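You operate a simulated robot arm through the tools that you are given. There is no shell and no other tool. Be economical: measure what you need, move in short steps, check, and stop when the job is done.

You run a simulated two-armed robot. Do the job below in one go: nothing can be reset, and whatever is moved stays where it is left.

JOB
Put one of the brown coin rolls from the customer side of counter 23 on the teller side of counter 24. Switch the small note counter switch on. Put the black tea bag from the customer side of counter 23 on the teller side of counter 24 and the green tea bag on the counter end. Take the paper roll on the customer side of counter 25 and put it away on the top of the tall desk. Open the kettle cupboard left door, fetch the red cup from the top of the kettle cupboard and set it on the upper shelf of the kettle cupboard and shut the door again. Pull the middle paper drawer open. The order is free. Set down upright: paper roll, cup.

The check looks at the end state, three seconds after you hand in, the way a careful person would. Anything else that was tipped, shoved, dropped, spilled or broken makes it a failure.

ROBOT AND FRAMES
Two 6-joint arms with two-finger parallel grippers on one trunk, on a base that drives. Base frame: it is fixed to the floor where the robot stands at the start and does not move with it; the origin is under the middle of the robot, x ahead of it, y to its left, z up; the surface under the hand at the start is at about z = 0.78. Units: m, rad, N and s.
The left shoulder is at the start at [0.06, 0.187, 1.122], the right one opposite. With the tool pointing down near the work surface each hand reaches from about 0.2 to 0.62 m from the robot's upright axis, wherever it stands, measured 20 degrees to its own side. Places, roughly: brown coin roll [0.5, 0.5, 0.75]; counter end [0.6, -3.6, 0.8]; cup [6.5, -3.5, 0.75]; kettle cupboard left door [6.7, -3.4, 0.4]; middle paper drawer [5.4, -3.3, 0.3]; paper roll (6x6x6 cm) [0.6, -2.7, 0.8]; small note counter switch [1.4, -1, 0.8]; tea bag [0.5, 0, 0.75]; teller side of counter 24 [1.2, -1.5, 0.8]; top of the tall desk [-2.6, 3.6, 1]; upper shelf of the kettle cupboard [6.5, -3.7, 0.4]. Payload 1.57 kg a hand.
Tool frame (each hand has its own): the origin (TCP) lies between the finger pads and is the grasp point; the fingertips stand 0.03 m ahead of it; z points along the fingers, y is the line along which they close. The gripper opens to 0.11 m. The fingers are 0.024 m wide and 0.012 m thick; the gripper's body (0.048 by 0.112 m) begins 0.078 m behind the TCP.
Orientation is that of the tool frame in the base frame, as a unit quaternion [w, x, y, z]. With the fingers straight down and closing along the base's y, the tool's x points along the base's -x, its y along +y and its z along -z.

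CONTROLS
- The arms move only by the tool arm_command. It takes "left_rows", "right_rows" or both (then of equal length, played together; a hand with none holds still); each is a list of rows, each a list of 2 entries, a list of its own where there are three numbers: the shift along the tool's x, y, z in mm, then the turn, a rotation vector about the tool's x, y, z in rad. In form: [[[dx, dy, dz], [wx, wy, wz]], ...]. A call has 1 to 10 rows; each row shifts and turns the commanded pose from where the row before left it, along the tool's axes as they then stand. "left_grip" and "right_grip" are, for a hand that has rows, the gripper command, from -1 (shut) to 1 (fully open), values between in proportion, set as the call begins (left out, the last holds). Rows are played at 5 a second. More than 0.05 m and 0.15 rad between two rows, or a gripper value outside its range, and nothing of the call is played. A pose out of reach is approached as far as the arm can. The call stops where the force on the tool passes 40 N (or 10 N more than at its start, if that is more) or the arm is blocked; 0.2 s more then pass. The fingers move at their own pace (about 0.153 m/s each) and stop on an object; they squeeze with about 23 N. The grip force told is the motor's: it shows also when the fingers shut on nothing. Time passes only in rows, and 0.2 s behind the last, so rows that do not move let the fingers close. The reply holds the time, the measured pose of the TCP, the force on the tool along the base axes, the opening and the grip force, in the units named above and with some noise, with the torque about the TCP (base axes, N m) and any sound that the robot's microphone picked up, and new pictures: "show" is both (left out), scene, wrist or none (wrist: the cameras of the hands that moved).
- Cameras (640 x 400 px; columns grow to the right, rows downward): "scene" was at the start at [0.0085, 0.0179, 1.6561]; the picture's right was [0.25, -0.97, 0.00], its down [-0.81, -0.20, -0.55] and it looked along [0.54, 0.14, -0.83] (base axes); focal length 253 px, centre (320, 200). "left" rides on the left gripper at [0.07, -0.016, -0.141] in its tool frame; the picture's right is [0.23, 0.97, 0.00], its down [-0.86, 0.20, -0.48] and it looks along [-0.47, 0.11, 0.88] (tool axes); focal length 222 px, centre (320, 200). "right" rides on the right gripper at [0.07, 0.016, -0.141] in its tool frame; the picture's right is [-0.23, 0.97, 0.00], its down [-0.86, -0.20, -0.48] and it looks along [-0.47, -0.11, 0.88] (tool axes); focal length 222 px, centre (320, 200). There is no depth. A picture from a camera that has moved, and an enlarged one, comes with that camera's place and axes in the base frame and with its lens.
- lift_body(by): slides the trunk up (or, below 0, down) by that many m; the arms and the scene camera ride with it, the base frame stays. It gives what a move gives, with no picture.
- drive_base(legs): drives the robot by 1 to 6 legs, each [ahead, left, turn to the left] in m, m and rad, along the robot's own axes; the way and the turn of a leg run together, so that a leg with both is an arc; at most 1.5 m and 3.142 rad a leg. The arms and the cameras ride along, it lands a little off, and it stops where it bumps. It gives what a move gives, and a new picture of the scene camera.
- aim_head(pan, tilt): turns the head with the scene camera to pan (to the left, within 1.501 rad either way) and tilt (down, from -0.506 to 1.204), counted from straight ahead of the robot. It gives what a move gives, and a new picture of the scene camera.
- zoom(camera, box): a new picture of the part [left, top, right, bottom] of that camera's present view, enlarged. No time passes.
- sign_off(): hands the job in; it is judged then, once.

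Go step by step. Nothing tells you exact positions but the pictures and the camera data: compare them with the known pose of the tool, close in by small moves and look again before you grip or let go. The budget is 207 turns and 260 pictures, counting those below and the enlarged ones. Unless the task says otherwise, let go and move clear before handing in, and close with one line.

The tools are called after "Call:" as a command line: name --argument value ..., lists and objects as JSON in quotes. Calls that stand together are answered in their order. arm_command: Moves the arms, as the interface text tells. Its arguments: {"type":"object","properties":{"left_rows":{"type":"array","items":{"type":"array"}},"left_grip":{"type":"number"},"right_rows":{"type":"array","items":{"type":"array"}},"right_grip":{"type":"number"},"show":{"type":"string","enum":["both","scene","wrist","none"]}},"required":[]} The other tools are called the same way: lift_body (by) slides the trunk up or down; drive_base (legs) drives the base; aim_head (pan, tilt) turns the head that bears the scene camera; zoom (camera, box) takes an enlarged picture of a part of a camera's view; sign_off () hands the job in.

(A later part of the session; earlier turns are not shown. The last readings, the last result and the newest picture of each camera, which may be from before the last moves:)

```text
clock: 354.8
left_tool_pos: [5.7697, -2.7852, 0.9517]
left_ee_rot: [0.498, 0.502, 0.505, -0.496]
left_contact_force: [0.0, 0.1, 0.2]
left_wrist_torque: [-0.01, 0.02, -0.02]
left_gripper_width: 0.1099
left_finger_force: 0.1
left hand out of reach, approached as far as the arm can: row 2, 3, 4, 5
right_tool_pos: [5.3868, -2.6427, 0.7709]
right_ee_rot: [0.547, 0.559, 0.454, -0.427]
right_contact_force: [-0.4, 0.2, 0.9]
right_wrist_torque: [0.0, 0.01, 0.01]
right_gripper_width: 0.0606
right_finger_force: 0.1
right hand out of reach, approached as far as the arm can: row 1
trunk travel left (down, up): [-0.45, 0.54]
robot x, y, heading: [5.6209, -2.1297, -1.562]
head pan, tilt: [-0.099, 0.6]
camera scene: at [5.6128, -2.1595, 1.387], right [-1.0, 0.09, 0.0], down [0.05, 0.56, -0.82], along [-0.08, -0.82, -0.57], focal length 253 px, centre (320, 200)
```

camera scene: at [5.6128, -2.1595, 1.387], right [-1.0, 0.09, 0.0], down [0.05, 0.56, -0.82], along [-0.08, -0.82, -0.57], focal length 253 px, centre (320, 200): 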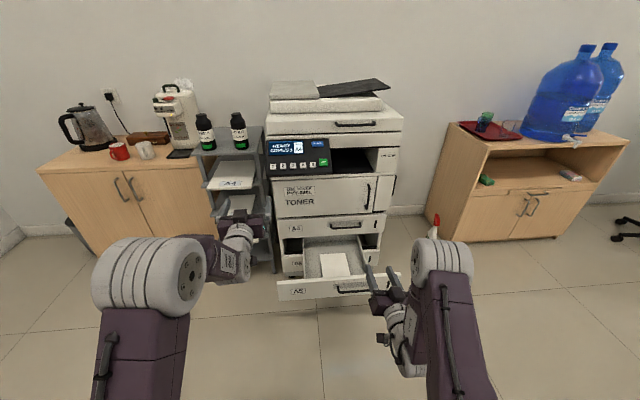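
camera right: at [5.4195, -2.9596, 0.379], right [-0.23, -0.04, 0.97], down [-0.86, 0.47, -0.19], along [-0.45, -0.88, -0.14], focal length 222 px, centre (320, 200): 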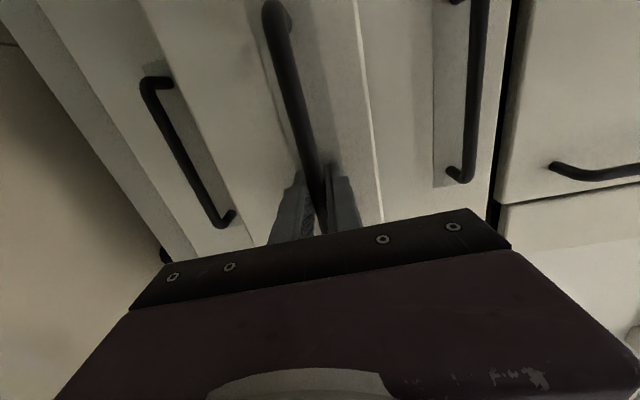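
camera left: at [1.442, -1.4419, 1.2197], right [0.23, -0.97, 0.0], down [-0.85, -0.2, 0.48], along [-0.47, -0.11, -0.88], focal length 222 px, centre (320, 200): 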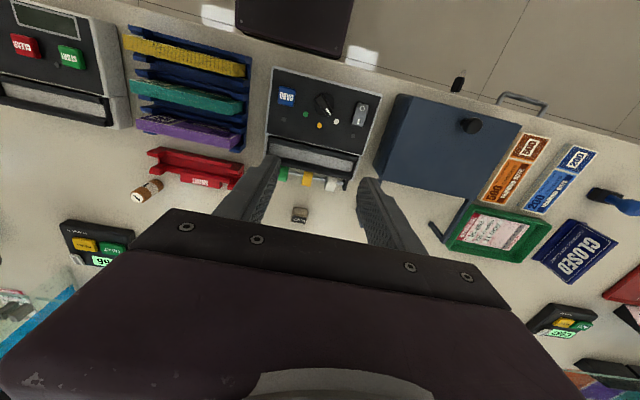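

The left hand points forward. I drive left to stand in front of the kettle cupboard and turn 0.7 rad to the right, so the left hand will approach the cup from its front-left, clear of its handle and the white cup.

Call:
drive_base --legs '[[0.12, 0, 0], [0, 1.12, 0], [0, 0, -0.7]]'

Call:
aim_head --pan 0.0 --tilt 0.6

```text
clock: 363.2
left_tool_pos: [6.4366, -2.8345, 0.9508]
left_ee_rot: [0.31, 0.639, 0.316, -0.629]
left_contact_force: [0.1, -0.4, -0.1]
left_wrist_torque: [0.05, 0.02, -0.02]
left_gripper_width: 0.1099
left_finger_force: 0.1
right_tool_pos: [6.2204, -2.4876, 0.7723]
right_ee_rot: [0.378, 0.676, 0.248, -0.582]
right_contact_force: [0.3, -0.1, 0.5]
right_wrist_torque: [-0.02, -0.02, 0.04]
right_gripper_width: 0.0607
right_finger_force: 0.1
trunk travel left (down, up): [-0.45, 0.54]
robot x, y, heading: [6.722, -2.2273, -2.228]
head pan, tilt: [-0.099, 0.6]
camera scene: at [6.6961, -2.2443, 1.387], right [-0.73, 0.68, 0.0], down [0.39, 0.41, -0.83], along [-0.56, -0.6, -0.57], focal length 253 px, centre (320, 200)
```

scene: 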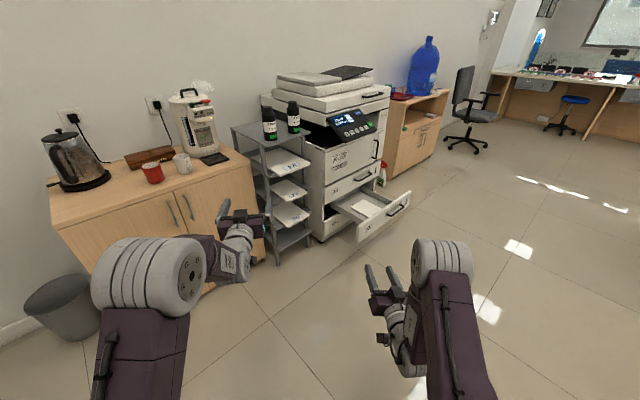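

```text
clock: 363.8
left_tool_pos: [6.4363, -2.8348, 0.9505]
left_ee_rot: [0.309, 0.639, 0.315, -0.63]
left_contact_force: [0.8, 0.1, -0.5]
left_wrist_torque: [-0.03, 0.02, -0.03]
left_gripper_width: 0.1103
left_finger_force: 0.0
right_tool_pos: [6.2213, -2.4867, 0.7722]
right_ee_rot: [0.379, 0.676, 0.249, -0.581]
right_contact_force: [0.1, -1.0, -0.3]
right_wrist_torque: [0.02, 0.0, 0.01]
right_gripper_width: 0.0606
right_finger_force: 0.0
trunk travel left (down, up): [-0.45, 0.54]
robot x, y, heading: [6.7173, -2.2246, -2.225]
head pan, tilt: [0.0, 0.6]
camera scene: at [6.7029, -2.25, 1.387], right [-0.79, 0.61, 0.0], down [0.34, 0.45, -0.83], along [-0.5, -0.65, -0.57], focal length 253 px, centre (320, 200)
```

scene: 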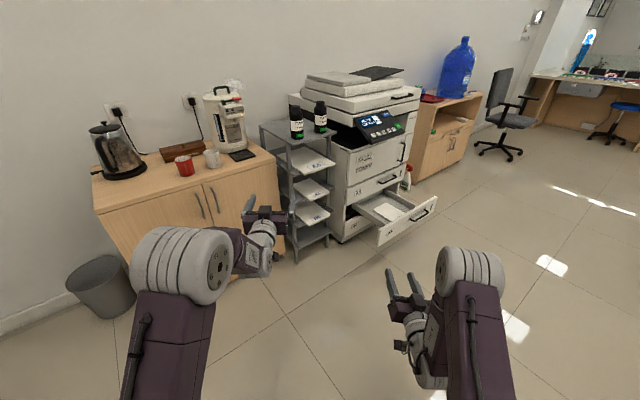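

Call:
zoom --camera "scene" --box '[80, 80, 300, 218]'

Call:
zoom --camera "left" --box '[0, 0, 640, 400]'

```text
2.90 times, centred on (190, 149) of scene
camera zoom: at [6.7029, -2.25, 1.387], right [-0.79, 0.61, 0.0], down [0.34, 0.45, -0.83], along [-0.5, -0.65, -0.57], focal length 733 px, centre (697, 348)
```

zoom: 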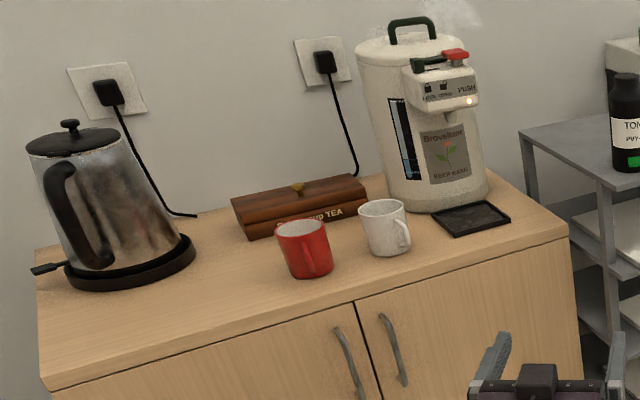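

```text
1.00 times, centred on (320, 200) of left (not enlarged: the box is as wide or as high as the picture)
camera zoom: at [6.5099, -2.7119, 0.8824], right [0.77, -0.59, -0.23], down [0.44, 0.25, 0.86], along [-0.45, -0.77, 0.45], focal length 222 px, centre (320, 200)
```

zoom: 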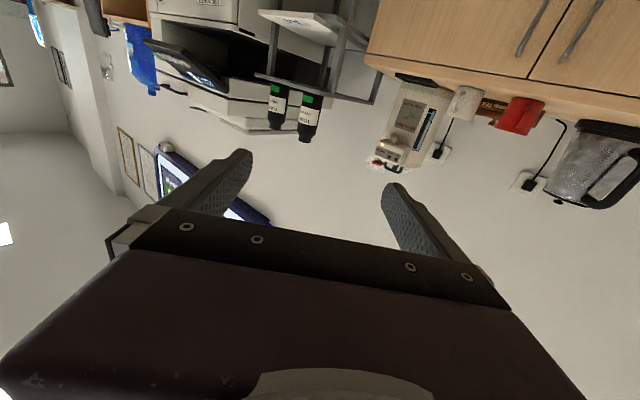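

From here the cup's handle points straight toward me, so a straight approach along −y with the handle inside the grip works better, and the white cup is ~5 cm clear. Cup ≈(6.558, −3.49), z 0.805–0.88. I turn back to face the cupboard, and pitch the left hand slightly down.

Call:
drive_base --legs '[[0, 0, 0.655], [0, -0.31, 0]]'

Call:
arm_command --left_rows '[[[0, 0, 0], [0, 0.1, 0]], [[0, 0, 0], [0, 0.1, 0]], [[0, 0, 0], [0, 0.1, 0]]]' --show "both"

```text
clock: 367.7
left_tool_pos: [6.5669, -2.8836, 0.9509]
left_ee_rot: [0.497, 0.503, 0.506, -0.494]
left_contact_force: [-0.4, -0.1, 0.0]
left_wrist_torque: [-0.01, 0.03, 0.03]
left_gripper_width: 0.1097
left_finger_force: 0.0
right_tool_pos: [6.1844, -2.743, 0.7722]
right_ee_rot: [0.547, 0.559, 0.454, -0.427]
right_contact_force: [-0.1, -0.6, 0.4]
right_wrist_torque: [0.01, -0.03, -0.04]
right_gripper_width: 0.0604
right_finger_force: 0.1
trunk travel left (down, up): [-0.45, 0.54]
robot x, y, heading: [6.4211, -2.2317, -1.567]
head pan, tilt: [0.0, 0.6]
camera scene: at [6.4191, -2.2583, 1.387], right [-1.0, -0.01, 0.0], down [0.0, 0.56, -0.83], along [0.01, -0.82, -0.57], focal length 253 px, centre (320, 200)
```

scene: 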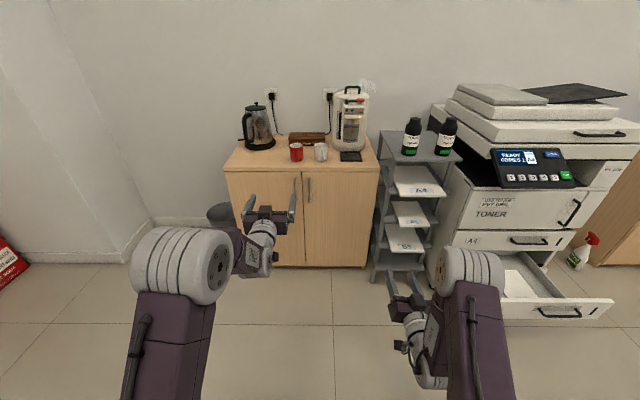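

```text
clock: 368.5
left_tool_pos: [6.5675, -2.8833, 0.9507]
left_ee_rot: [0.417, 0.57, 0.574, -0.414]
left_contact_force: [0.0, -0.6, 0.4]
left_wrist_torque: [-0.04, 0.02, 0.0]
left_gripper_width: 0.11
left_finger_force: 0.0
right_tool_pos: [6.1846, -2.7421, 0.773]
right_ee_rot: [0.547, 0.559, 0.453, -0.428]
right_contact_force: [-0.4, -0.1, 1.0]
right_wrist_torque: [0.02, -0.02, 0.02]
right_gripper_width: 0.0604
right_finger_force: 0.0
trunk travel left (down, up): [-0.45, 0.54]
robot x, y, heading: [6.4185, -2.2306, -1.566]
head pan, tilt: [0.0, 0.6]
camera scene: at [6.4201, -2.258, 1.387], right [-1.0, -0.01, 0.0], down [0.0, 0.56, -0.83], along [0.01, -0.83, -0.56], focal length 253 px, centre (320, 200)
camera left: at [6.5504, -2.7279, 0.9273], right [0.97, 0.08, -0.22], down [0.2, 0.19, 0.96], along [0.11, -0.98, 0.17], focal length 222 px, centre (320, 200)
```

scene: 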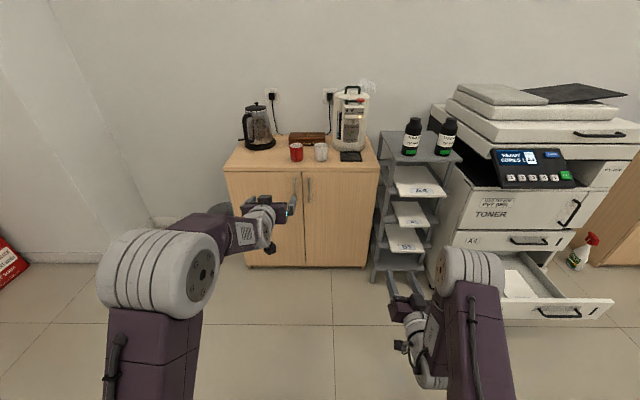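
left: 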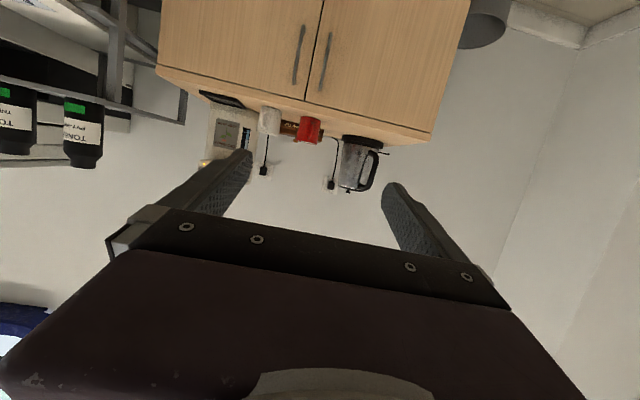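

I lower the trunk 0.1 m and drive 0.4 m closer to the cup.

Call:
lift_body --by -0.1

Call:
drive_base --legs '[[0.4, 0, -0.004]]'

Call:
zoom --camera "left" --box '[0, 0, 640, 400]'

```text
clock: 369.8
left_tool_pos: [6.5689, -2.884, 0.8499]
left_ee_rot: [0.417, 0.57, 0.574, -0.415]
left_contact_force: [0.3, 0.2, -0.5]
left_wrist_torque: [0.0, -0.01, 0.01]
left_gripper_width: 0.11
left_finger_force: 0.1
right_tool_pos: [6.1851, -2.7409, 0.6731]
right_ee_rot: [0.547, 0.559, 0.454, -0.427]
right_contact_force: [0.3, -0.7, 0.2]
right_wrist_torque: [0.0, -0.01, -0.02]
right_gripper_width: 0.0604
right_finger_force: 0.1
trunk travel left (down, up): [-0.35, 0.64]
robot x, y, heading: [6.4185, -2.2303, -1.56]
head pan, tilt: [0.0, 0.6]
```

```text
clock: 372.2
left_tool_pos: [6.5727, -3.2738, 0.8507]
left_ee_rot: [0.416, 0.57, 0.574, -0.414]
left_contact_force: [0.6, 0.9, 0.3]
left_wrist_torque: [0.01, 0.0, -0.03]
left_gripper_width: 0.1099
left_finger_force: 0.0
right_tool_pos: [6.1894, -3.132, 0.6718]
right_ee_rot: [0.547, 0.559, 0.455, -0.427]
right_contact_force: [-0.3, -0.6, 0.5]
right_wrist_torque: [0.02, 0.03, 0.01]
right_gripper_width: 0.0606
right_finger_force: 0.0
trunk travel left (down, up): [-0.35, 0.64]
robot x, y, heading: [6.4197, -2.6224, -1.563]
head pan, tilt: [0.0, 0.6]
camera scene: at [6.4234, -2.6485, 1.287], right [-1.0, -0.01, 0.0], down [-0.01, 0.57, -0.82], along [0.01, -0.82, -0.57], focal length 253 px, centre (320, 200)
```

scene: 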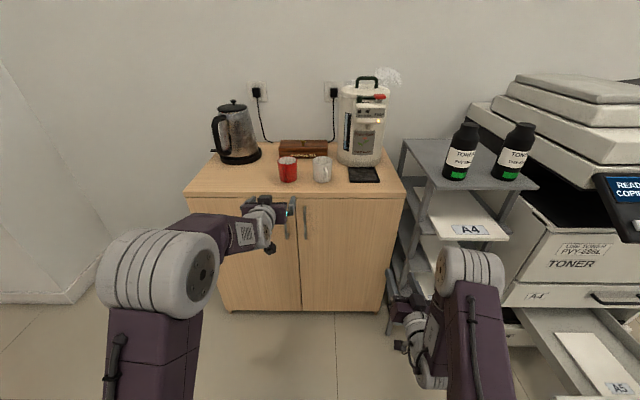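

```text
1.00 times, centred on (320, 200) of left (not enlarged: the box is as wide or as high as the picture)
camera zoom: at [6.5545, -3.1178, 0.8267], right [0.97, 0.08, -0.22], down [0.2, 0.19, 0.96], along [0.12, -0.98, 0.17], focal length 222 px, centre (320, 200)
```

zoom: 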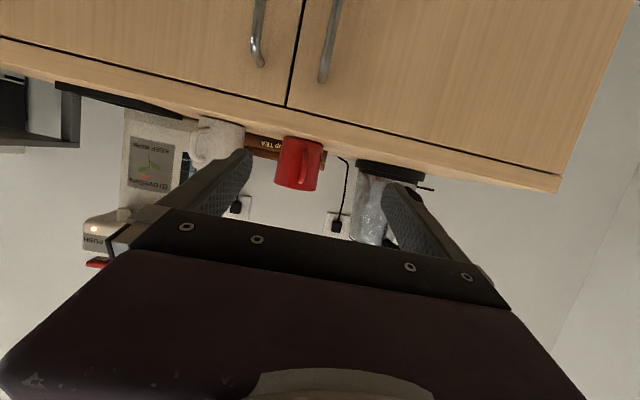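

Both views put the cup at ≈(6.552, −3.495, z≈0.84). I shift the hand 21 mm right, advance 0.09 m with the base, and look again.

Call:
arm_command --left_rows '[[[0, -21, 0], [0, 0, 0]], [[0, 0, 0], [0, 0, 0]]]' --show "none"

Call:
drive_base --legs '[[0.08, 0, -0.008]]'

Call:
zoom --camera "left" --box '[100, 0, 540, 275]'

Call:
zoom --camera "scene" --box '[200, 120, 360, 220]'

```text
clock: 372.8
left_tool_pos: [6.5511, -3.2714, 0.8478]
left_ee_rot: [0.417, 0.57, 0.574, -0.414]
left_contact_force: [0.7, 0.8, 0.2]
left_wrist_torque: [-0.05, 0.0, 0.01]
left_gripper_width: 0.11
left_finger_force: 0.1
right_tool_pos: [6.1891, -3.1316, 0.6725]
right_ee_rot: [0.547, 0.559, 0.454, -0.427]
right_contact_force: [-0.7, 0.0, 0.5]
right_wrist_torque: [-0.04, 0.02, 0.01]
right_gripper_width: 0.0605
right_finger_force: 0.1
trunk travel left (down, up): [-0.35, 0.64]
robot x, y, heading: [6.4218, -2.6207, -1.563]
head pan, tilt: [0.0, 0.6]
```

```text
clock: 373.9
left_tool_pos: [6.5461, -3.3532, 0.8473]
left_ee_rot: [0.414, 0.574, 0.571, -0.416]
left_contact_force: [-0.1, -0.4, -0.8]
left_wrist_torque: [0.01, 0.01, -0.01]
left_gripper_width: 0.1102
left_finger_force: 0.0
right_tool_pos: [6.1845, -3.2086, 0.6711]
right_ee_rot: [0.545, 0.561, 0.452, -0.429]
right_contact_force: [0.1, -0.1, -0.9]
right_wrist_torque: [-0.02, 0.03, -0.03]
right_gripper_width: 0.0606
right_finger_force: 0.1
trunk travel left (down, up): [-0.35, 0.64]
robot x, y, heading: [6.4244, -2.6984, -1.572]
head pan, tilt: [0.0, 0.6]
camera scene: at [6.4235, -2.7284, 1.287], right [-1.0, 0.0, 0.0], down [0.0, 0.57, -0.82], along [0.0, -0.82, -0.57], focal length 253 px, centre (320, 200)
```

scene: 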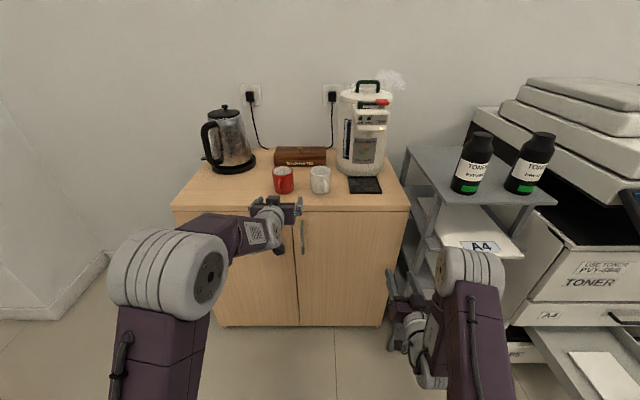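

```text
1.45 times, centred on (320, 138) of left
camera zoom: at [6.529, -3.1974, 0.8253], right [0.97, 0.07, -0.22], down [0.2, 0.19, 0.96], along [0.11, -0.98, 0.17], focal length 323 px, centre (320, 291)
```

zoom: 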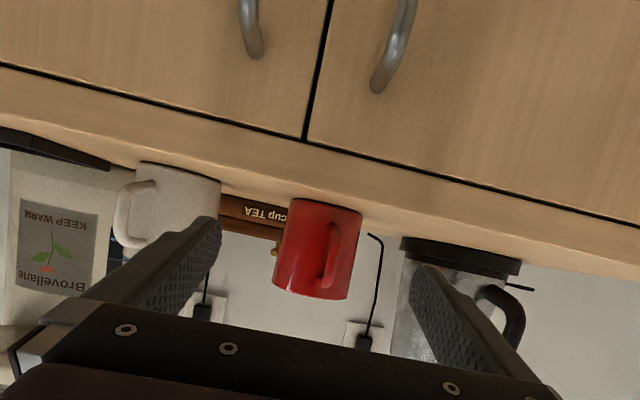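

```text
4.00 times, centred on (280, 170) of scene
camera zoom: at [6.4235, -2.7284, 1.287], right [-1.0, 0.0, 0.0], down [0.0, 0.57, -0.82], along [0.0, -0.82, -0.57], focal length 1012 px, centre (480, 320)
```

zoom: 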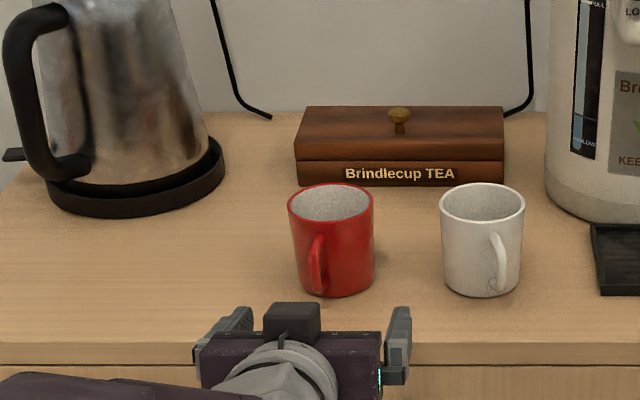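

The cup is centred at (6.548, −3.489), ⌀≈7 cm, hand aligned within 2 mm. I pull the right hand back a bit for clearance, then advance.

Call:
arm_command --right_rows '[[[0, 0, -20], [0, 0, 0]], [[0, 0, -20], [0, 0, 0]], [[0, 0, -20], [0, 0, 0]]]' --show "none"

Call:
drive_base --legs '[[0.06, 0, 0]]'

Call:
zoom --camera "left" --box '[100, 0, 540, 275]'

```text
clock: 374.7
left_tool_pos: [6.5443, -3.3519, 0.8479]
left_ee_rot: [0.415, 0.572, 0.572, -0.416]
left_contact_force: [-0.2, 0.3, -0.9]
left_wrist_torque: [0.01, 0.04, -0.01]
left_gripper_width: 0.1097
left_finger_force: 0.1
right_tool_pos: [6.1976, -3.181, 0.6874]
right_ee_rot: [0.552, 0.566, 0.447, -0.418]
right_contact_force: [-0.1, 0.1, -0.1]
right_wrist_torque: [0.0, 0.01, 0.01]
right_gripper_width: 0.0608
right_finger_force: 0.0
right hand out of reach, approached as far as the arm can: row 1, 2, 3
trunk travel left (down, up): [-0.35, 0.64]
robot x, y, heading: [6.426, -2.7029, -1.569]
head pan, tilt: [0.0, 0.6]
```

```text
clock: 375.7
left_tool_pos: [6.5442, -3.4144, 0.8478]
left_ee_rot: [0.414, 0.573, 0.572, -0.416]
left_contact_force: [-0.7, -0.8, -0.3]
left_wrist_torque: [-0.01, -0.02, -0.02]
left_gripper_width: 0.1101
left_finger_force: 0.1
right_tool_pos: [6.197, -3.2415, 0.6872]
right_ee_rot: [0.551, 0.567, 0.447, -0.419]
right_contact_force: [-0.4, -0.2, -0.1]
right_wrist_torque: [-0.01, 0.01, 0.01]
right_gripper_width: 0.0605
right_finger_force: 0.1
trunk travel left (down, up): [-0.35, 0.64]
robot x, y, heading: [6.4264, -2.7576, -1.57]
head pan, tilt: [0.0, 0.6]
camera scene: at [6.4234, -2.7892, 1.287], right [-1.0, 0.0, 0.0], down [0.0, 0.57, -0.82], along [0.0, -0.82, -0.57], focal length 253 px, centre (320, 200)
```

scene: 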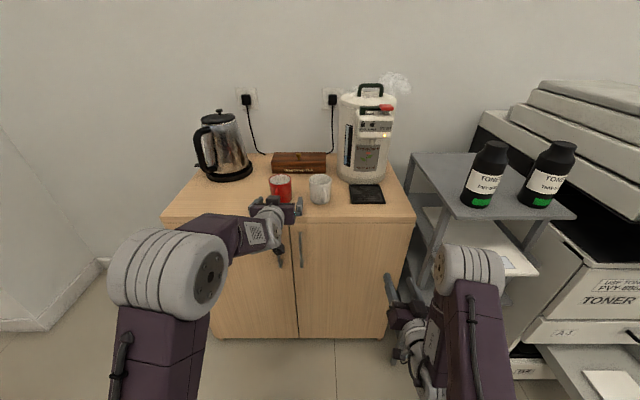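

```text
1.45 times, centred on (320, 138) of left
camera zoom: at [6.5285, -3.2582, 0.8253], right [0.97, 0.07, -0.22], down [0.2, 0.19, 0.96], along [0.11, -0.98, 0.17], focal length 323 px, centre (320, 291)
```

zoom: 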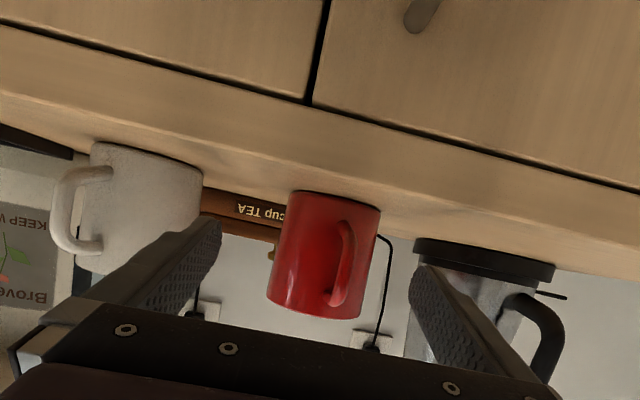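

Aligned. I narrow the opening slightly and advance the last 65 mm.

Call:
arm_command --left_rows '[[[0, 2, 0], [0, 0, 0]], [[-5, 0, 16], [0, 0, 0]], [[-5, 0, 16], [0, 0, 0]], [[-5, 0, 16], [0, 0, 0]], [[-5, 0, 16], [0, 0, 0]]]' --left_grip 0.75 --show "both"

```text
clock: 376.9
left_tool_pos: [6.5463, -3.4799, 0.848]
left_ee_rot: [0.415, 0.573, 0.572, -0.416]
left_contact_force: [-0.1, -0.3, 0.6]
left_wrist_torque: [0.01, -0.02, 0.04]
left_gripper_width: 0.0961
left_finger_force: 0.0
right_tool_pos: [6.1979, -3.2424, 0.689]
right_ee_rot: [0.551, 0.566, 0.447, -0.419]
right_contact_force: [0.4, -0.5, -0.4]
right_wrist_torque: [-0.03, 0.0, 0.0]
right_gripper_width: 0.0604
right_finger_force: 0.0
trunk travel left (down, up): [-0.35, 0.64]
robot x, y, heading: [6.4176, -2.7605, -1.572]
head pan, tilt: [0.0, 0.6]
camera scene: at [6.4235, -2.7881, 1.287], right [-1.0, 0.0, 0.0], down [0.0, 0.57, -0.82], along [0.0, -0.82, -0.57], focal length 253 px, centre (320, 200)
camera left: at [6.53, -3.3239, 0.8248], right [0.97, 0.07, -0.22], down [0.2, 0.19, 0.96], along [0.11, -0.98, 0.17], focal length 222 px, centre (320, 200)
```

scene: 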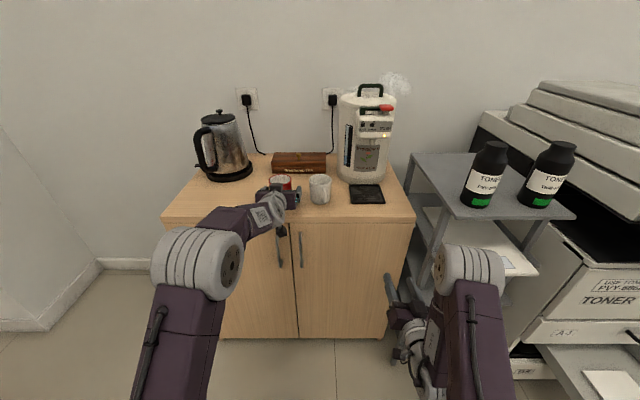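
left: 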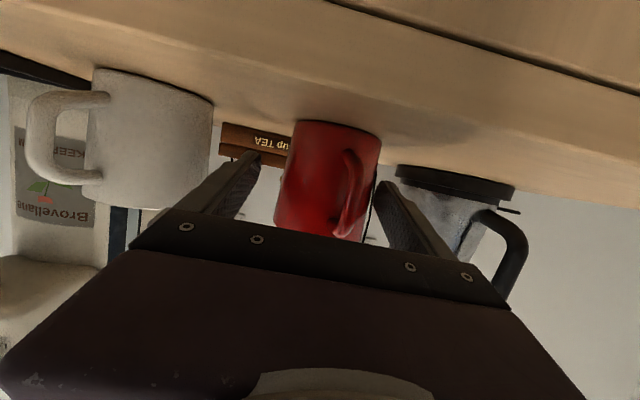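

The cup sits between the fingers. I close.

Call:
arm_command --left_rows '[[[0, 0, 0], [0, 0, 0]], [[0, 0, 0], [0, 0, 0]], [[0, 0, 0], [0, 0, 0]]]' --left_grip -1 --show "wrist"

```text
clock: 377.7
left_tool_pos: [6.5465, -3.4791, 0.8483]
left_ee_rot: [0.415, 0.573, 0.572, -0.416]
left_contact_force: [-0.3, -0.5, 0.9]
left_wrist_torque: [-0.06, 0.07, 0.03]
left_gripper_width: 0.0696
left_finger_force: 23.3
right_tool_pos: [6.1966, -3.2415, 0.6866]
right_ee_rot: [0.551, 0.566, 0.447, -0.419]
right_contact_force: [-0.8, 0.3, -0.5]
right_wrist_torque: [0.03, -0.02, 0.0]
right_gripper_width: 0.0604
right_finger_force: 0.0
trunk travel left (down, up): [-0.35, 0.64]
robot x, y, heading: [6.4224, -2.758, -1.569]
head pan, tilt: [0.0, 0.6]
camera left: at [6.5299, -3.3235, 0.8253], right [0.97, 0.07, -0.22], down [0.2, 0.19, 0.96], along [0.11, -0.98, 0.17], focal length 222 px, centre (320, 200)
```

left: 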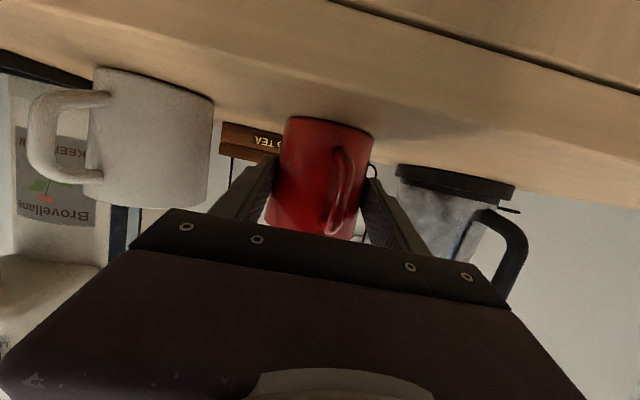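

The cup is held. I lift it straight up with the trunk and back off.

Call:
lift_body --by 0.12

Call:
drive_base --legs '[[-0.4, 0, 0]]'

```text
clock: 379.2
left_tool_pos: [6.5453, -3.4797, 0.9679]
left_ee_rot: [0.415, 0.573, 0.571, -0.416]
left_contact_force: [0.4, 0.1, -2.4]
left_wrist_torque: [0.02, -0.01, 0.01]
left_gripper_width: 0.0697
left_finger_force: 22.9
right_tool_pos: [6.1972, -3.2423, 0.8071]
right_ee_rot: [0.551, 0.567, 0.446, -0.419]
right_contact_force: [-0.6, -0.5, -0.1]
right_wrist_torque: [0.0, 0.02, 0.04]
right_gripper_width: 0.0609
right_finger_force: 0.1
trunk travel left (down, up): [-0.47, 0.52]
robot x, y, heading: [6.4253, -2.7621, -1.574]
head pan, tilt: [0.0, 0.6]
```

```text
clock: 381.6
left_tool_pos: [6.5487, -3.0847, 0.968]
left_ee_rot: [0.415, 0.572, 0.573, -0.415]
left_contact_force: [-0.1, -0.4, -1.7]
left_wrist_torque: [0.04, 0.01, 0.0]
left_gripper_width: 0.0696
left_finger_force: 22.8
right_tool_pos: [6.1985, -2.8463, 0.8077]
right_ee_rot: [0.553, 0.565, 0.448, -0.417]
right_contact_force: [1.0, -0.4, 0.6]
right_wrist_torque: [0.02, -0.03, -0.03]
right_gripper_width: 0.0605
right_finger_force: 0.2
trunk travel left (down, up): [-0.47, 0.52]
robot x, y, heading: [6.4256, -2.3661, -1.57]
head pan, tilt: [0.0, 0.6]
camera scene: at [6.4231, -2.3934, 1.407], right [-1.0, 0.0, 0.0], down [0.0, 0.56, -0.83], along [0.0, -0.83, -0.56], focal length 253 px, centre (320, 200)
```

scene: 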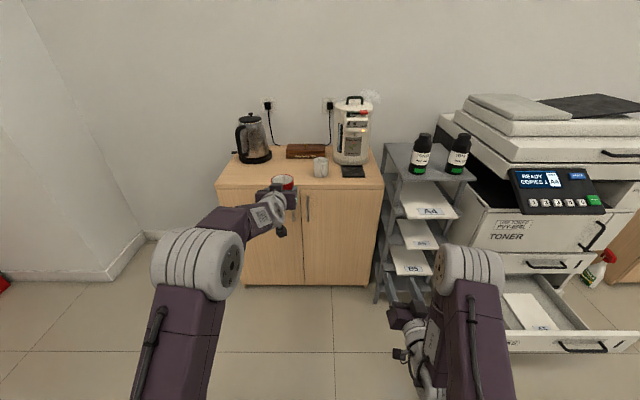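

I retract the left hand with the cup a little and finish rolling the right hand to side-closing, extending it forward.

Call:
arm_command --left_rows '[[[11, 0, -35], [0, 0, 0]], [[11, 0, -35], [0, 0, 0]], [[11, 0, -35], [0, 0, 0]], [[11, 0, -35], [0, 0, 0]], [[0, 0, 0], [0, 0, 0]], [[0, 0, 0], [0, 0, 0]], [[0, 0, 0], [0, 0, 0]]]' --right_rows '[[[0, 0, 35], [0, 0, 0]], [[0, 0, 35], [0, 0, 0]], [[0, 0, 35], [0, 0, 0]], [[0, 0, 35], [0, 0, 0]], [[0, 0, 0], [0.01, -0.02, -0.127]], [[0, 0, 0], [0.01, -0.02, -0.127]], [[0, 0, 0], [0, 0, 0]]]' --right_grip -0.1 --show "both"

```text
clock: 383.2
left_tool_pos: [6.5499, -2.9394, 0.9696]
left_ee_rot: [0.416, 0.571, 0.574, -0.414]
left_contact_force: [0.4, -0.4, -2.7]
left_wrist_torque: [0.05, 0.01, -0.01]
left_gripper_width: 0.0694
left_finger_force: 22.8
right_tool_pos: [6.1576, -2.9759, 0.8021]
right_ee_rot: [0.528, 0.533, 0.477, -0.458]
right_contact_force: [0.0, 0.5, -0.6]
right_wrist_torque: [-0.01, 0.02, -0.03]
right_gripper_width: 0.0499
right_finger_force: 0.1
right hand out of reach, approached as far as the arm can: row 1, 2, 3, 4, 5, 6
trunk travel left (down, up): [-0.47, 0.52]
robot x, y, heading: [6.4259, -2.3664, -1.566]
head pan, tilt: [0.0, 0.6]
camera scene: at [6.423, -2.3943, 1.407], right [-1.0, 0.0, 0.0], down [0.0, 0.57, -0.82], along [0.0, -0.82, -0.57], focal length 253 px, centre (320, 200)
camera right: at [6.1796, -2.8326, 0.7393], right [0.94, 0.01, 0.35], down [-0.31, 0.45, 0.83], along [-0.15, -0.89, 0.43], focal length 222 px, centre (320, 200)
camera left: at [6.5326, -2.7833, 0.9471], right [0.97, 0.07, -0.22], down [0.2, 0.19, 0.96], along [0.11, -0.98, 0.17], focal length 222 px, centre (320, 200)
```

scene: 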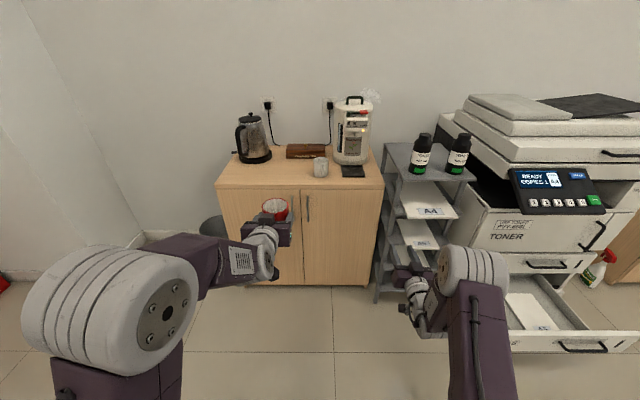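
right: 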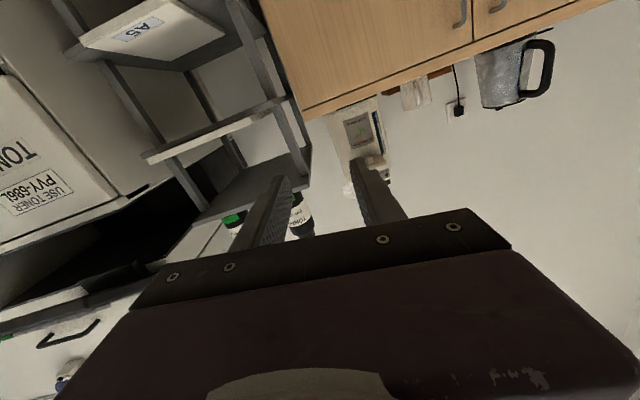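
left: 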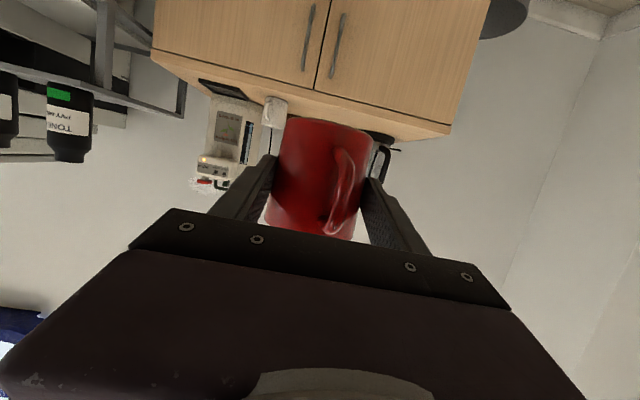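

The right wrist is near a limit in this pose; I give it a downward pitch like the left hand, which should ease it, and finish the roll.

Call:
arm_command --right_rows '[[[0, 0, 0], [0, 0.12, 0]], [[0, 0, 0], [0, 0.12, 0]], [[0, 0, 0], [0, 0.12, 0]], [[0, 0, 0], [0, 0, -0.08]], [[0, 0, 0], [0, 0, -0.06]], [[0, 20, 0], [0, 0, 0]], [[0, 20, 0], [0, 0, 0]]]' --show "wrist"

```text
clock: 384.8
left_tool_pos: [6.5495, -2.9402, 0.9705]
left_ee_rot: [0.416, 0.572, 0.573, -0.415]
left_contact_force: [0.0, 0.0, -1.7]
left_wrist_torque: [0.05, -0.05, 0.0]
left_gripper_width: 0.0698
left_finger_force: 22.7
right_tool_pos: [6.1822, -2.9827, 0.8079]
right_ee_rot: [0.411, 0.566, 0.606, -0.38]
right_contact_force: [-1.0, 0.5, 0.1]
right_wrist_torque: [0.04, 0.01, 0.01]
right_gripper_width: 0.0495
right_finger_force: 0.0
right hand out of reach, approached as far as the arm can: row 6, 7
trunk travel left (down, up): [-0.47, 0.52]
robot x, y, heading: [6.4249, -2.3674, -1.568]
head pan, tilt: [0.0, 0.6]
camera right: at [6.1852, -2.8238, 0.7964], right [0.98, -0.01, 0.22], down [-0.21, 0.11, 0.97], along [-0.04, -0.99, 0.1], focal length 222 px, centre (320, 200)
```

right: 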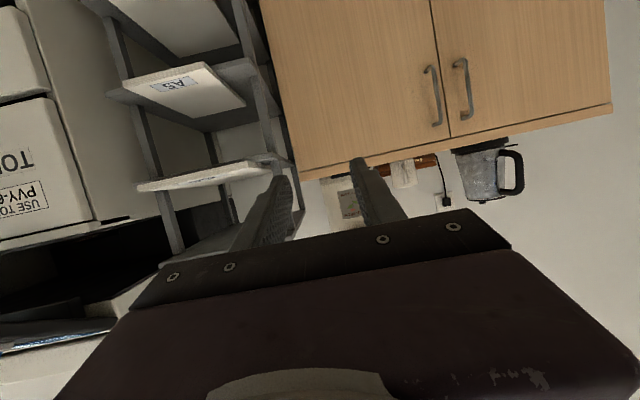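

Now the right hand is level and pitched ~0.38 down. Handles triangulate to y≈−3.375; the left door's bar is at (6.548, z≈0.61–0.73). I lower the right arm to that height and shift the base.

Call:
arm_command --right_rows '[[[32, 0, 13], [0, 0, 0]], [[32, 0, 13], [0, 0, 0]], [[32, 0, 13], [0, 0, 0]], [[32, 0, 13], [0, 0, 0]]]' --right_grip -0.1 --show "none"

Call:
drive_base --legs '[[0, 0.36, 0], [0.22, 0, 0]]'

Call:
zoom --camera "right" --box '[0, 0, 640, 400]'

```text
clock: 385.8
left_tool_pos: [6.5493, -2.9381, 0.9702]
left_ee_rot: [0.416, 0.572, 0.573, -0.414]
left_contact_force: [-0.2, 0.1, -1.9]
left_wrist_torque: [0.05, -0.02, 0.0]
left_gripper_width: 0.0694
left_finger_force: 22.6
right_tool_pos: [6.1462, -3.0193, 0.6901]
right_ee_rot: [0.411, 0.566, 0.605, -0.38]
right_contact_force: [-0.6, -0.3, 0.7]
right_wrist_torque: [0.0, -0.03, 0.02]
right_gripper_width: 0.0494
right_finger_force: 0.0
right hand out of reach, approached as far as the arm can: row 1, 2, 3, 4
trunk travel left (down, up): [-0.47, 0.52]
robot x, y, heading: [6.4232, -2.3638, -1.57]
head pan, tilt: [0.0, 0.6]
```

```text
clock: 389.4
left_tool_pos: [6.9175, -3.1551, 0.9699]
left_ee_rot: [0.417, 0.569, 0.575, -0.413]
left_contact_force: [0.5, 0.0, -2.0]
left_wrist_torque: [0.04, -0.03, -0.02]
left_gripper_width: 0.0697
left_finger_force: 22.7
right_tool_pos: [6.5158, -3.2386, 0.6896]
right_ee_rot: [0.412, 0.564, 0.608, -0.377]
right_contact_force: [-0.3, 1.1, 0.0]
right_wrist_torque: [0.0, -0.03, -0.01]
right_gripper_width: 0.0494
right_finger_force: 0.0
trunk travel left (down, up): [-0.47, 0.52]
robot x, y, heading: [6.7841, -2.5842, -1.56]
head pan, tilt: [0.0, 0.6]
camera scene: at [6.7857, -2.6119, 1.407], right [-1.0, -0.01, 0.0], down [-0.01, 0.57, -0.82], along [0.01, -0.82, -0.57], focal length 253 px, centre (320, 200)
```

scene: 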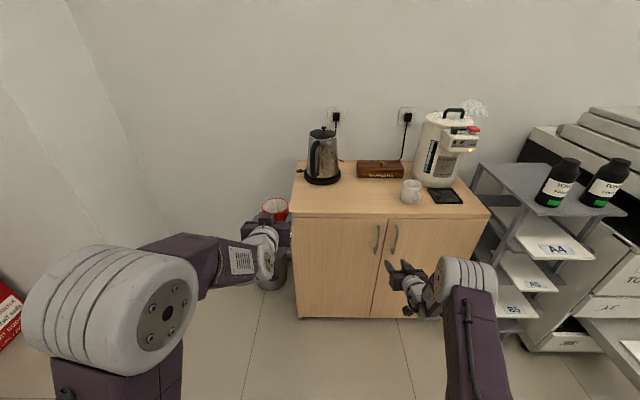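

```text
1.00 times, centred on (320, 200) of right (not enlarged: the box is as wide or as high as the picture)
camera zoom: at [6.5185, -3.0808, 0.6792], right [0.98, -0.01, 0.22], down [-0.21, 0.11, 0.97], along [-0.03, -0.99, 0.1], focal length 222 px, centre (320, 200)
```

zoom: 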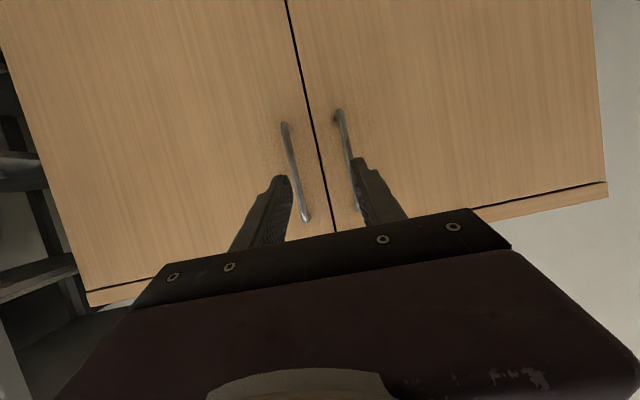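

The left-door bar is at (6.556, −3.375); I shift left 0.04 and forward 0.06 and check.

Call:
drive_base --legs '[[0, 0.042, -0.01], [0.06, 0, 0]]'

Call:
zoom --camera "right" --box '[100, 0, 540, 275]'

```text
clock: 390.9
left_tool_pos: [6.9529, -3.2165, 0.9696]
left_ee_rot: [0.415, 0.571, 0.574, -0.414]
left_contact_force: [-0.3, -1.2, -2.4]
left_wrist_torque: [0.03, 0.03, -0.02]
left_gripper_width: 0.0696
left_finger_force: 23.0
right_tool_pos: [6.5496, -3.2965, 0.69]
right_ee_rot: [0.41, 0.566, 0.606, -0.379]
right_contact_force: [-0.1, -0.6, -1.0]
right_wrist_torque: [0.01, -0.03, 0.01]
right_gripper_width: 0.0492
right_finger_force: 0.0
trunk travel left (down, up): [-0.47, 0.52]
robot x, y, heading: [6.8251, -2.6408, -1.571]
head pan, tilt: [0.0, 0.6]
camera scene: at [6.8269, -2.6722, 1.407], right [-1.0, 0.0, 0.0], down [0.0, 0.57, -0.82], along [0.0, -0.82, -0.57], focal length 253 px, centre (320, 200)
```

scene: 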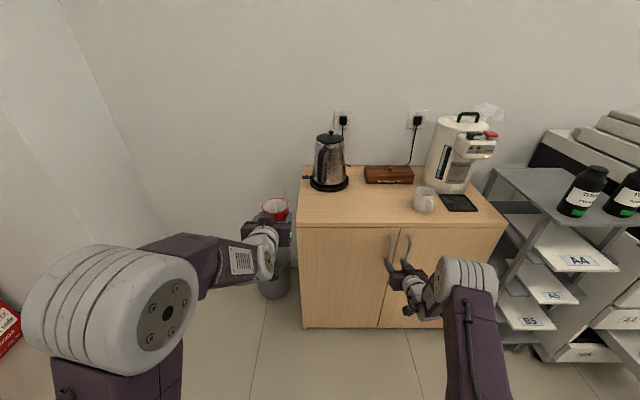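

```text
1.45 times, centred on (320, 138) of right
camera zoom: at [6.5552, -3.1381, 0.679], right [0.98, -0.02, 0.22], down [-0.21, 0.11, 0.97], along [-0.04, -0.99, 0.1], focal length 323 px, centre (320, 291)
```

zoom: 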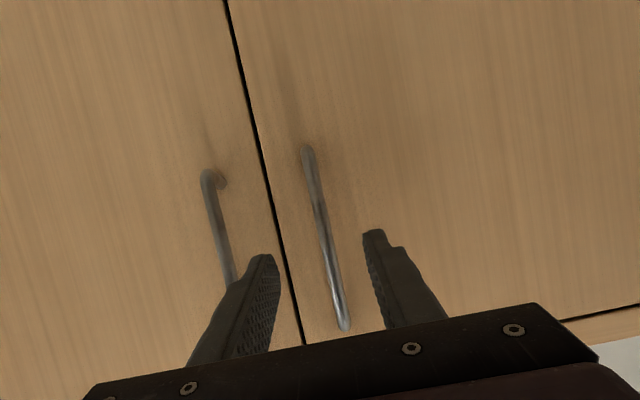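

The bar is between the fingers and the other handle is outside. I move in 55 mm and close.

Call:
drive_base --legs '[[0.055, 0.002, 0]]'

Call:
arm_command --right_rows '[[[0, 0, 0], [0, 0, 0]], [[0, 0, 0], [0, 0, 0]], [[0, 0, 0], [0, 0, 0]]]' --right_grip -1 --show "wrist"

```text
clock: 391.8
left_tool_pos: [6.9546, -3.2708, 0.9699]
left_ee_rot: [0.414, 0.573, 0.573, -0.415]
left_contact_force: [0.1, -0.8, -2.8]
left_wrist_torque: [0.01, -0.01, 0.01]
left_gripper_width: 0.0698
left_finger_force: 22.5
right_tool_pos: [6.5516, -3.3498, 0.6903]
right_ee_rot: [0.411, 0.567, 0.605, -0.38]
right_contact_force: [0.3, -0.9, -0.5]
right_wrist_torque: [0.03, -0.02, 0.01]
right_gripper_width: 0.0493
right_finger_force: 0.0
trunk travel left (down, up): [-0.47, 0.52]
robot x, y, heading: [6.8284, -2.6934, -1.571]
head pan, tilt: [0.0, 0.6]
camera scene: at [6.8286, -2.7271, 1.4069], right [-1.0, 0.0, 0.0], down [0.0, 0.57, -0.82], along [0.0, -0.82, -0.57], focal length 253 px, centre (320, 200)
```

scene: 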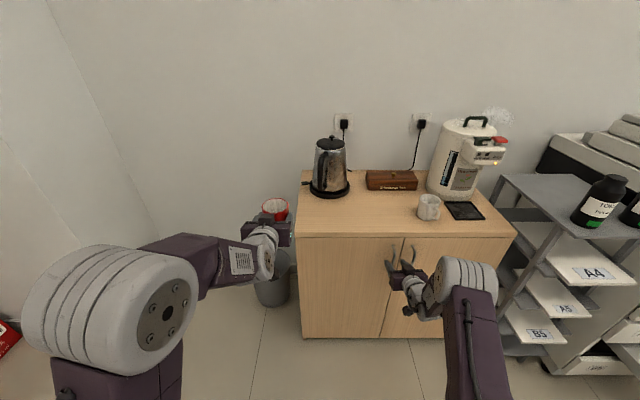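

```text
clock: 392.6
left_tool_pos: [6.9587, -3.2694, 0.9686]
left_ee_rot: [0.414, 0.571, 0.574, -0.415]
left_contact_force: [-0.9, -0.6, -2.6]
left_wrist_torque: [0.02, -0.03, 0.02]
left_gripper_width: 0.0695
left_finger_force: 22.6
right_tool_pos: [6.5563, -3.351, 0.6889]
right_ee_rot: [0.41, 0.564, 0.609, -0.379]
right_contact_force: [31.4, -1.1, -7.6]
right_wrist_torque: [-0.62, -0.11, 0.58]
right_gripper_width: 0.0096
right_finger_force: 28.0
trunk travel left (down, up): [-0.47, 0.52]
robot x, y, heading: [6.8312, -2.6983, -1.57]
head pan, tilt: [0.0, 0.6]
camera right: at [6.5608, -3.1919, 0.6794], right [0.98, -0.01, 0.21], down [-0.21, 0.11, 0.97], along [-0.03, -0.99, 0.1], focal length 222 px, centre (320, 200)
```

right: 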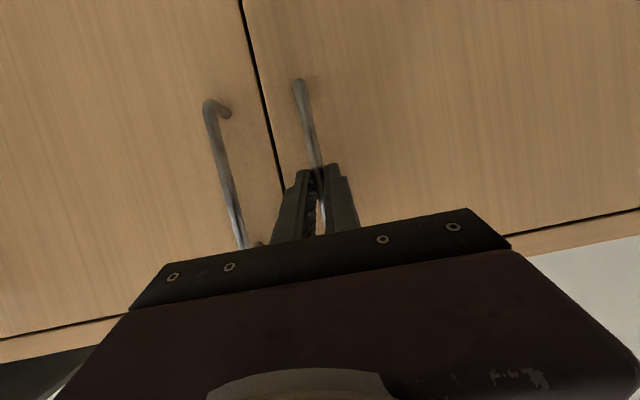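

The bar is gripped. Hinge is at x≈6.89, so I pull along the arc with the base (to ~30°).

Call:
drive_base --legs '[[-0.06, 0.007, 0], [-0.053, 0.02, 0], [-0.051, 0.028, 0]]'

```text
clock: 393.6
left_tool_pos: [6.9597, -3.2325, 0.9697]
left_ee_rot: [0.414, 0.573, 0.573, -0.415]
left_contact_force: [-0.9, 0.3, -2.7]
left_wrist_torque: [0.03, -0.01, 0.0]
left_gripper_width: 0.0695
left_finger_force: 23.2
right_tool_pos: [6.5643, -3.3151, 0.6913]
right_ee_rot: [0.415, 0.56, 0.61, -0.377]
right_contact_force: [5.5, -1.7, -4.3]
right_wrist_torque: [0.74, 0.54, 0.14]
right_gripper_width: 0.01
right_finger_force: 28.6
trunk travel left (down, up): [-0.47, 0.52]
robot x, y, heading: [6.835, -2.6599, -1.566]
head pan, tilt: [0.0, 0.6]
stopped in leg 1: the force on the tool passed its limit at 46 N (the readings are from after the stop); the commanded pose is now the measured one
camera scene: at [6.8329, -2.6884, 1.4069], right [-1.0, 0.0, 0.0], down [0.0, 0.57, -0.82], along [0.0, -0.82, -0.57], focal length 253 px, centre (320, 200)
```

scene: 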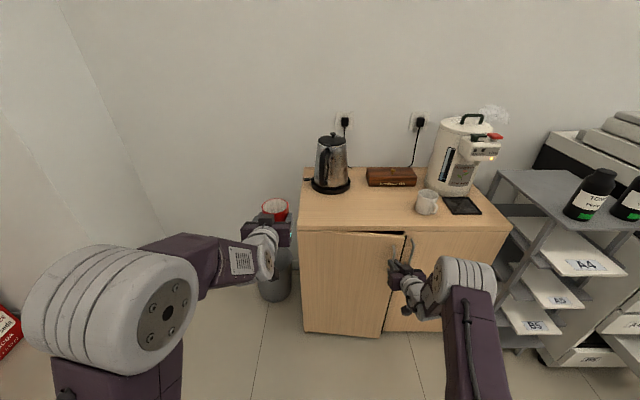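

The door is opening. I continue along the arc.

Call:
drive_base --legs '[[-0.04, 0.008, 0], [-0.04, 0.014, 0]]'

Call:
drive_base --legs '[[-0.045, 0.022, 0], [-0.04, 0.026, 0]]'

```text
clock: 395.0
left_tool_pos: [6.9811, -3.1614, 0.9689]
left_ee_rot: [0.414, 0.573, 0.574, -0.414]
left_contact_force: [0.3, -0.2, -2.0]
left_wrist_torque: [0.03, 0.0, -0.01]
left_gripper_width: 0.0694
left_finger_force: 23.9
right_tool_pos: [6.5889, -3.2449, 0.6914]
right_ee_rot: [0.417, 0.555, 0.614, -0.375]
right_contact_force: [1.5, -1.1, -0.5]
right_wrist_torque: [0.78, 0.3, 0.07]
right_gripper_width: 0.01
right_finger_force: 28.2
trunk travel left (down, up): [-0.47, 0.52]
robot x, y, heading: [6.8531, -2.5891, -1.563]
head pan, tilt: [0.0, 0.6]
stopped in leg 2: the force on the tool passed its limit at 43 N (the readings are from after the stop); the commanded pose is now the measured one
camera scene: at [6.8525, -2.6169, 1.407], right [-1.0, -0.01, 0.0], down [0.0, 0.57, -0.82], along [0.0, -0.82, -0.57], focal length 253 px, centre (320, 200)
```

scene: 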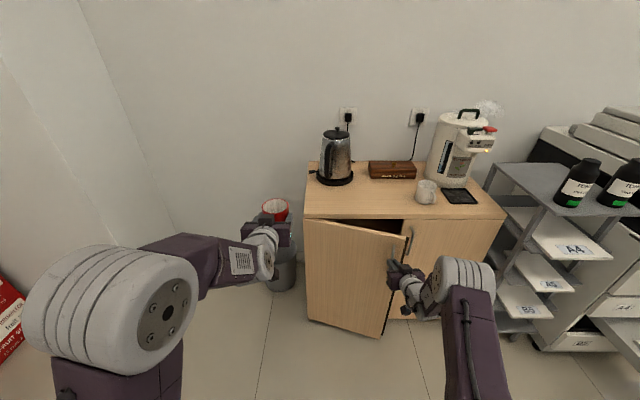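

```text
clock: 396.4
left_tool_pos: [7.0321, -3.0783, 0.9684]
left_ee_rot: [0.414, 0.57, 0.576, -0.414]
left_contact_force: [0.3, -0.5, -1.2]
left_wrist_torque: [0.02, 0.03, 0.01]
left_gripper_width: 0.0696
left_finger_force: 22.5
right_tool_pos: [6.6397, -3.1613, 0.6926]
right_ee_rot: [0.416, 0.555, 0.614, -0.376]
right_contact_force: [23.0, -19.3, -2.4]
right_wrist_torque: [-0.13, -0.28, 0.42]
right_gripper_width: 0.0098
right_finger_force: 27.7
trunk travel left (down, up): [-0.47, 0.52]
robot x, y, heading: [6.9033, -2.5034, -1.562]
head pan, tilt: [0.0, 0.6]
camera scene: at [6.9057, -2.5341, 1.407], right [-1.0, -0.01, 0.0], down [-0.01, 0.57, -0.82], along [0.0, -0.82, -0.57], focal length 253 px, centre (320, 200)
```

scene: 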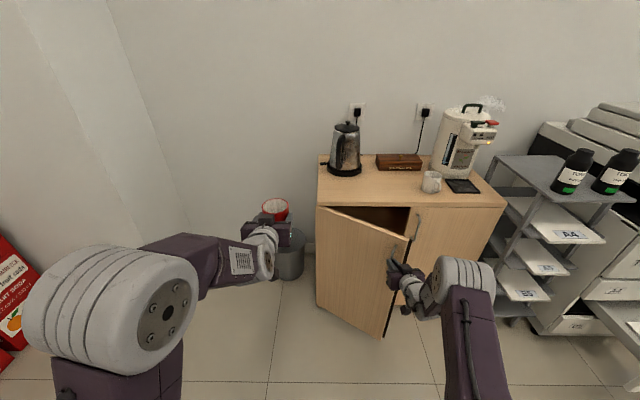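

About 38° open. I pull a bit further.

Call:
drive_base --legs '[[-0.035, 0.028, 0], [-0.035, 0.035, 0], [-0.025, 0.04, 0]]'

```text
clock: 398.4
left_tool_pos: [7.1323, -2.9789, 0.9686]
left_ee_rot: [0.416, 0.57, 0.575, -0.414]
left_contact_force: [0.6, -0.5, -2.1]
left_wrist_torque: [0.04, 0.02, -0.02]
left_gripper_width: 0.0696
left_finger_force: 22.6
right_tool_pos: [6.7414, -3.0635, 0.6945]
right_ee_rot: [0.418, 0.554, 0.614, -0.376]
right_contact_force: [1.2, 0.6, -0.6]
right_wrist_torque: [0.03, 0.04, -0.02]
right_gripper_width: 0.0001
right_finger_force: 21.2
trunk travel left (down, up): [-0.47, 0.52]
robot x, y, heading: [7.0022, -2.4075, -1.567]
head pan, tilt: [0.0, 0.6]
camera scene: at [7.0053, -2.4343, 1.4071], right [-1.0, -0.01, 0.0], down [-0.01, 0.56, -0.83], along [0.0, -0.83, -0.56], focal length 253 px, centre (320, 200)
```

scene: 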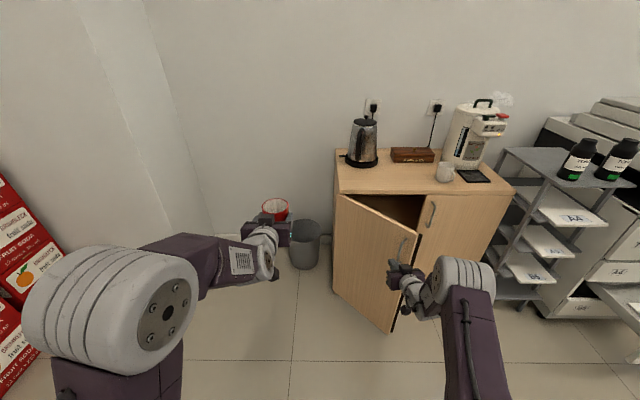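

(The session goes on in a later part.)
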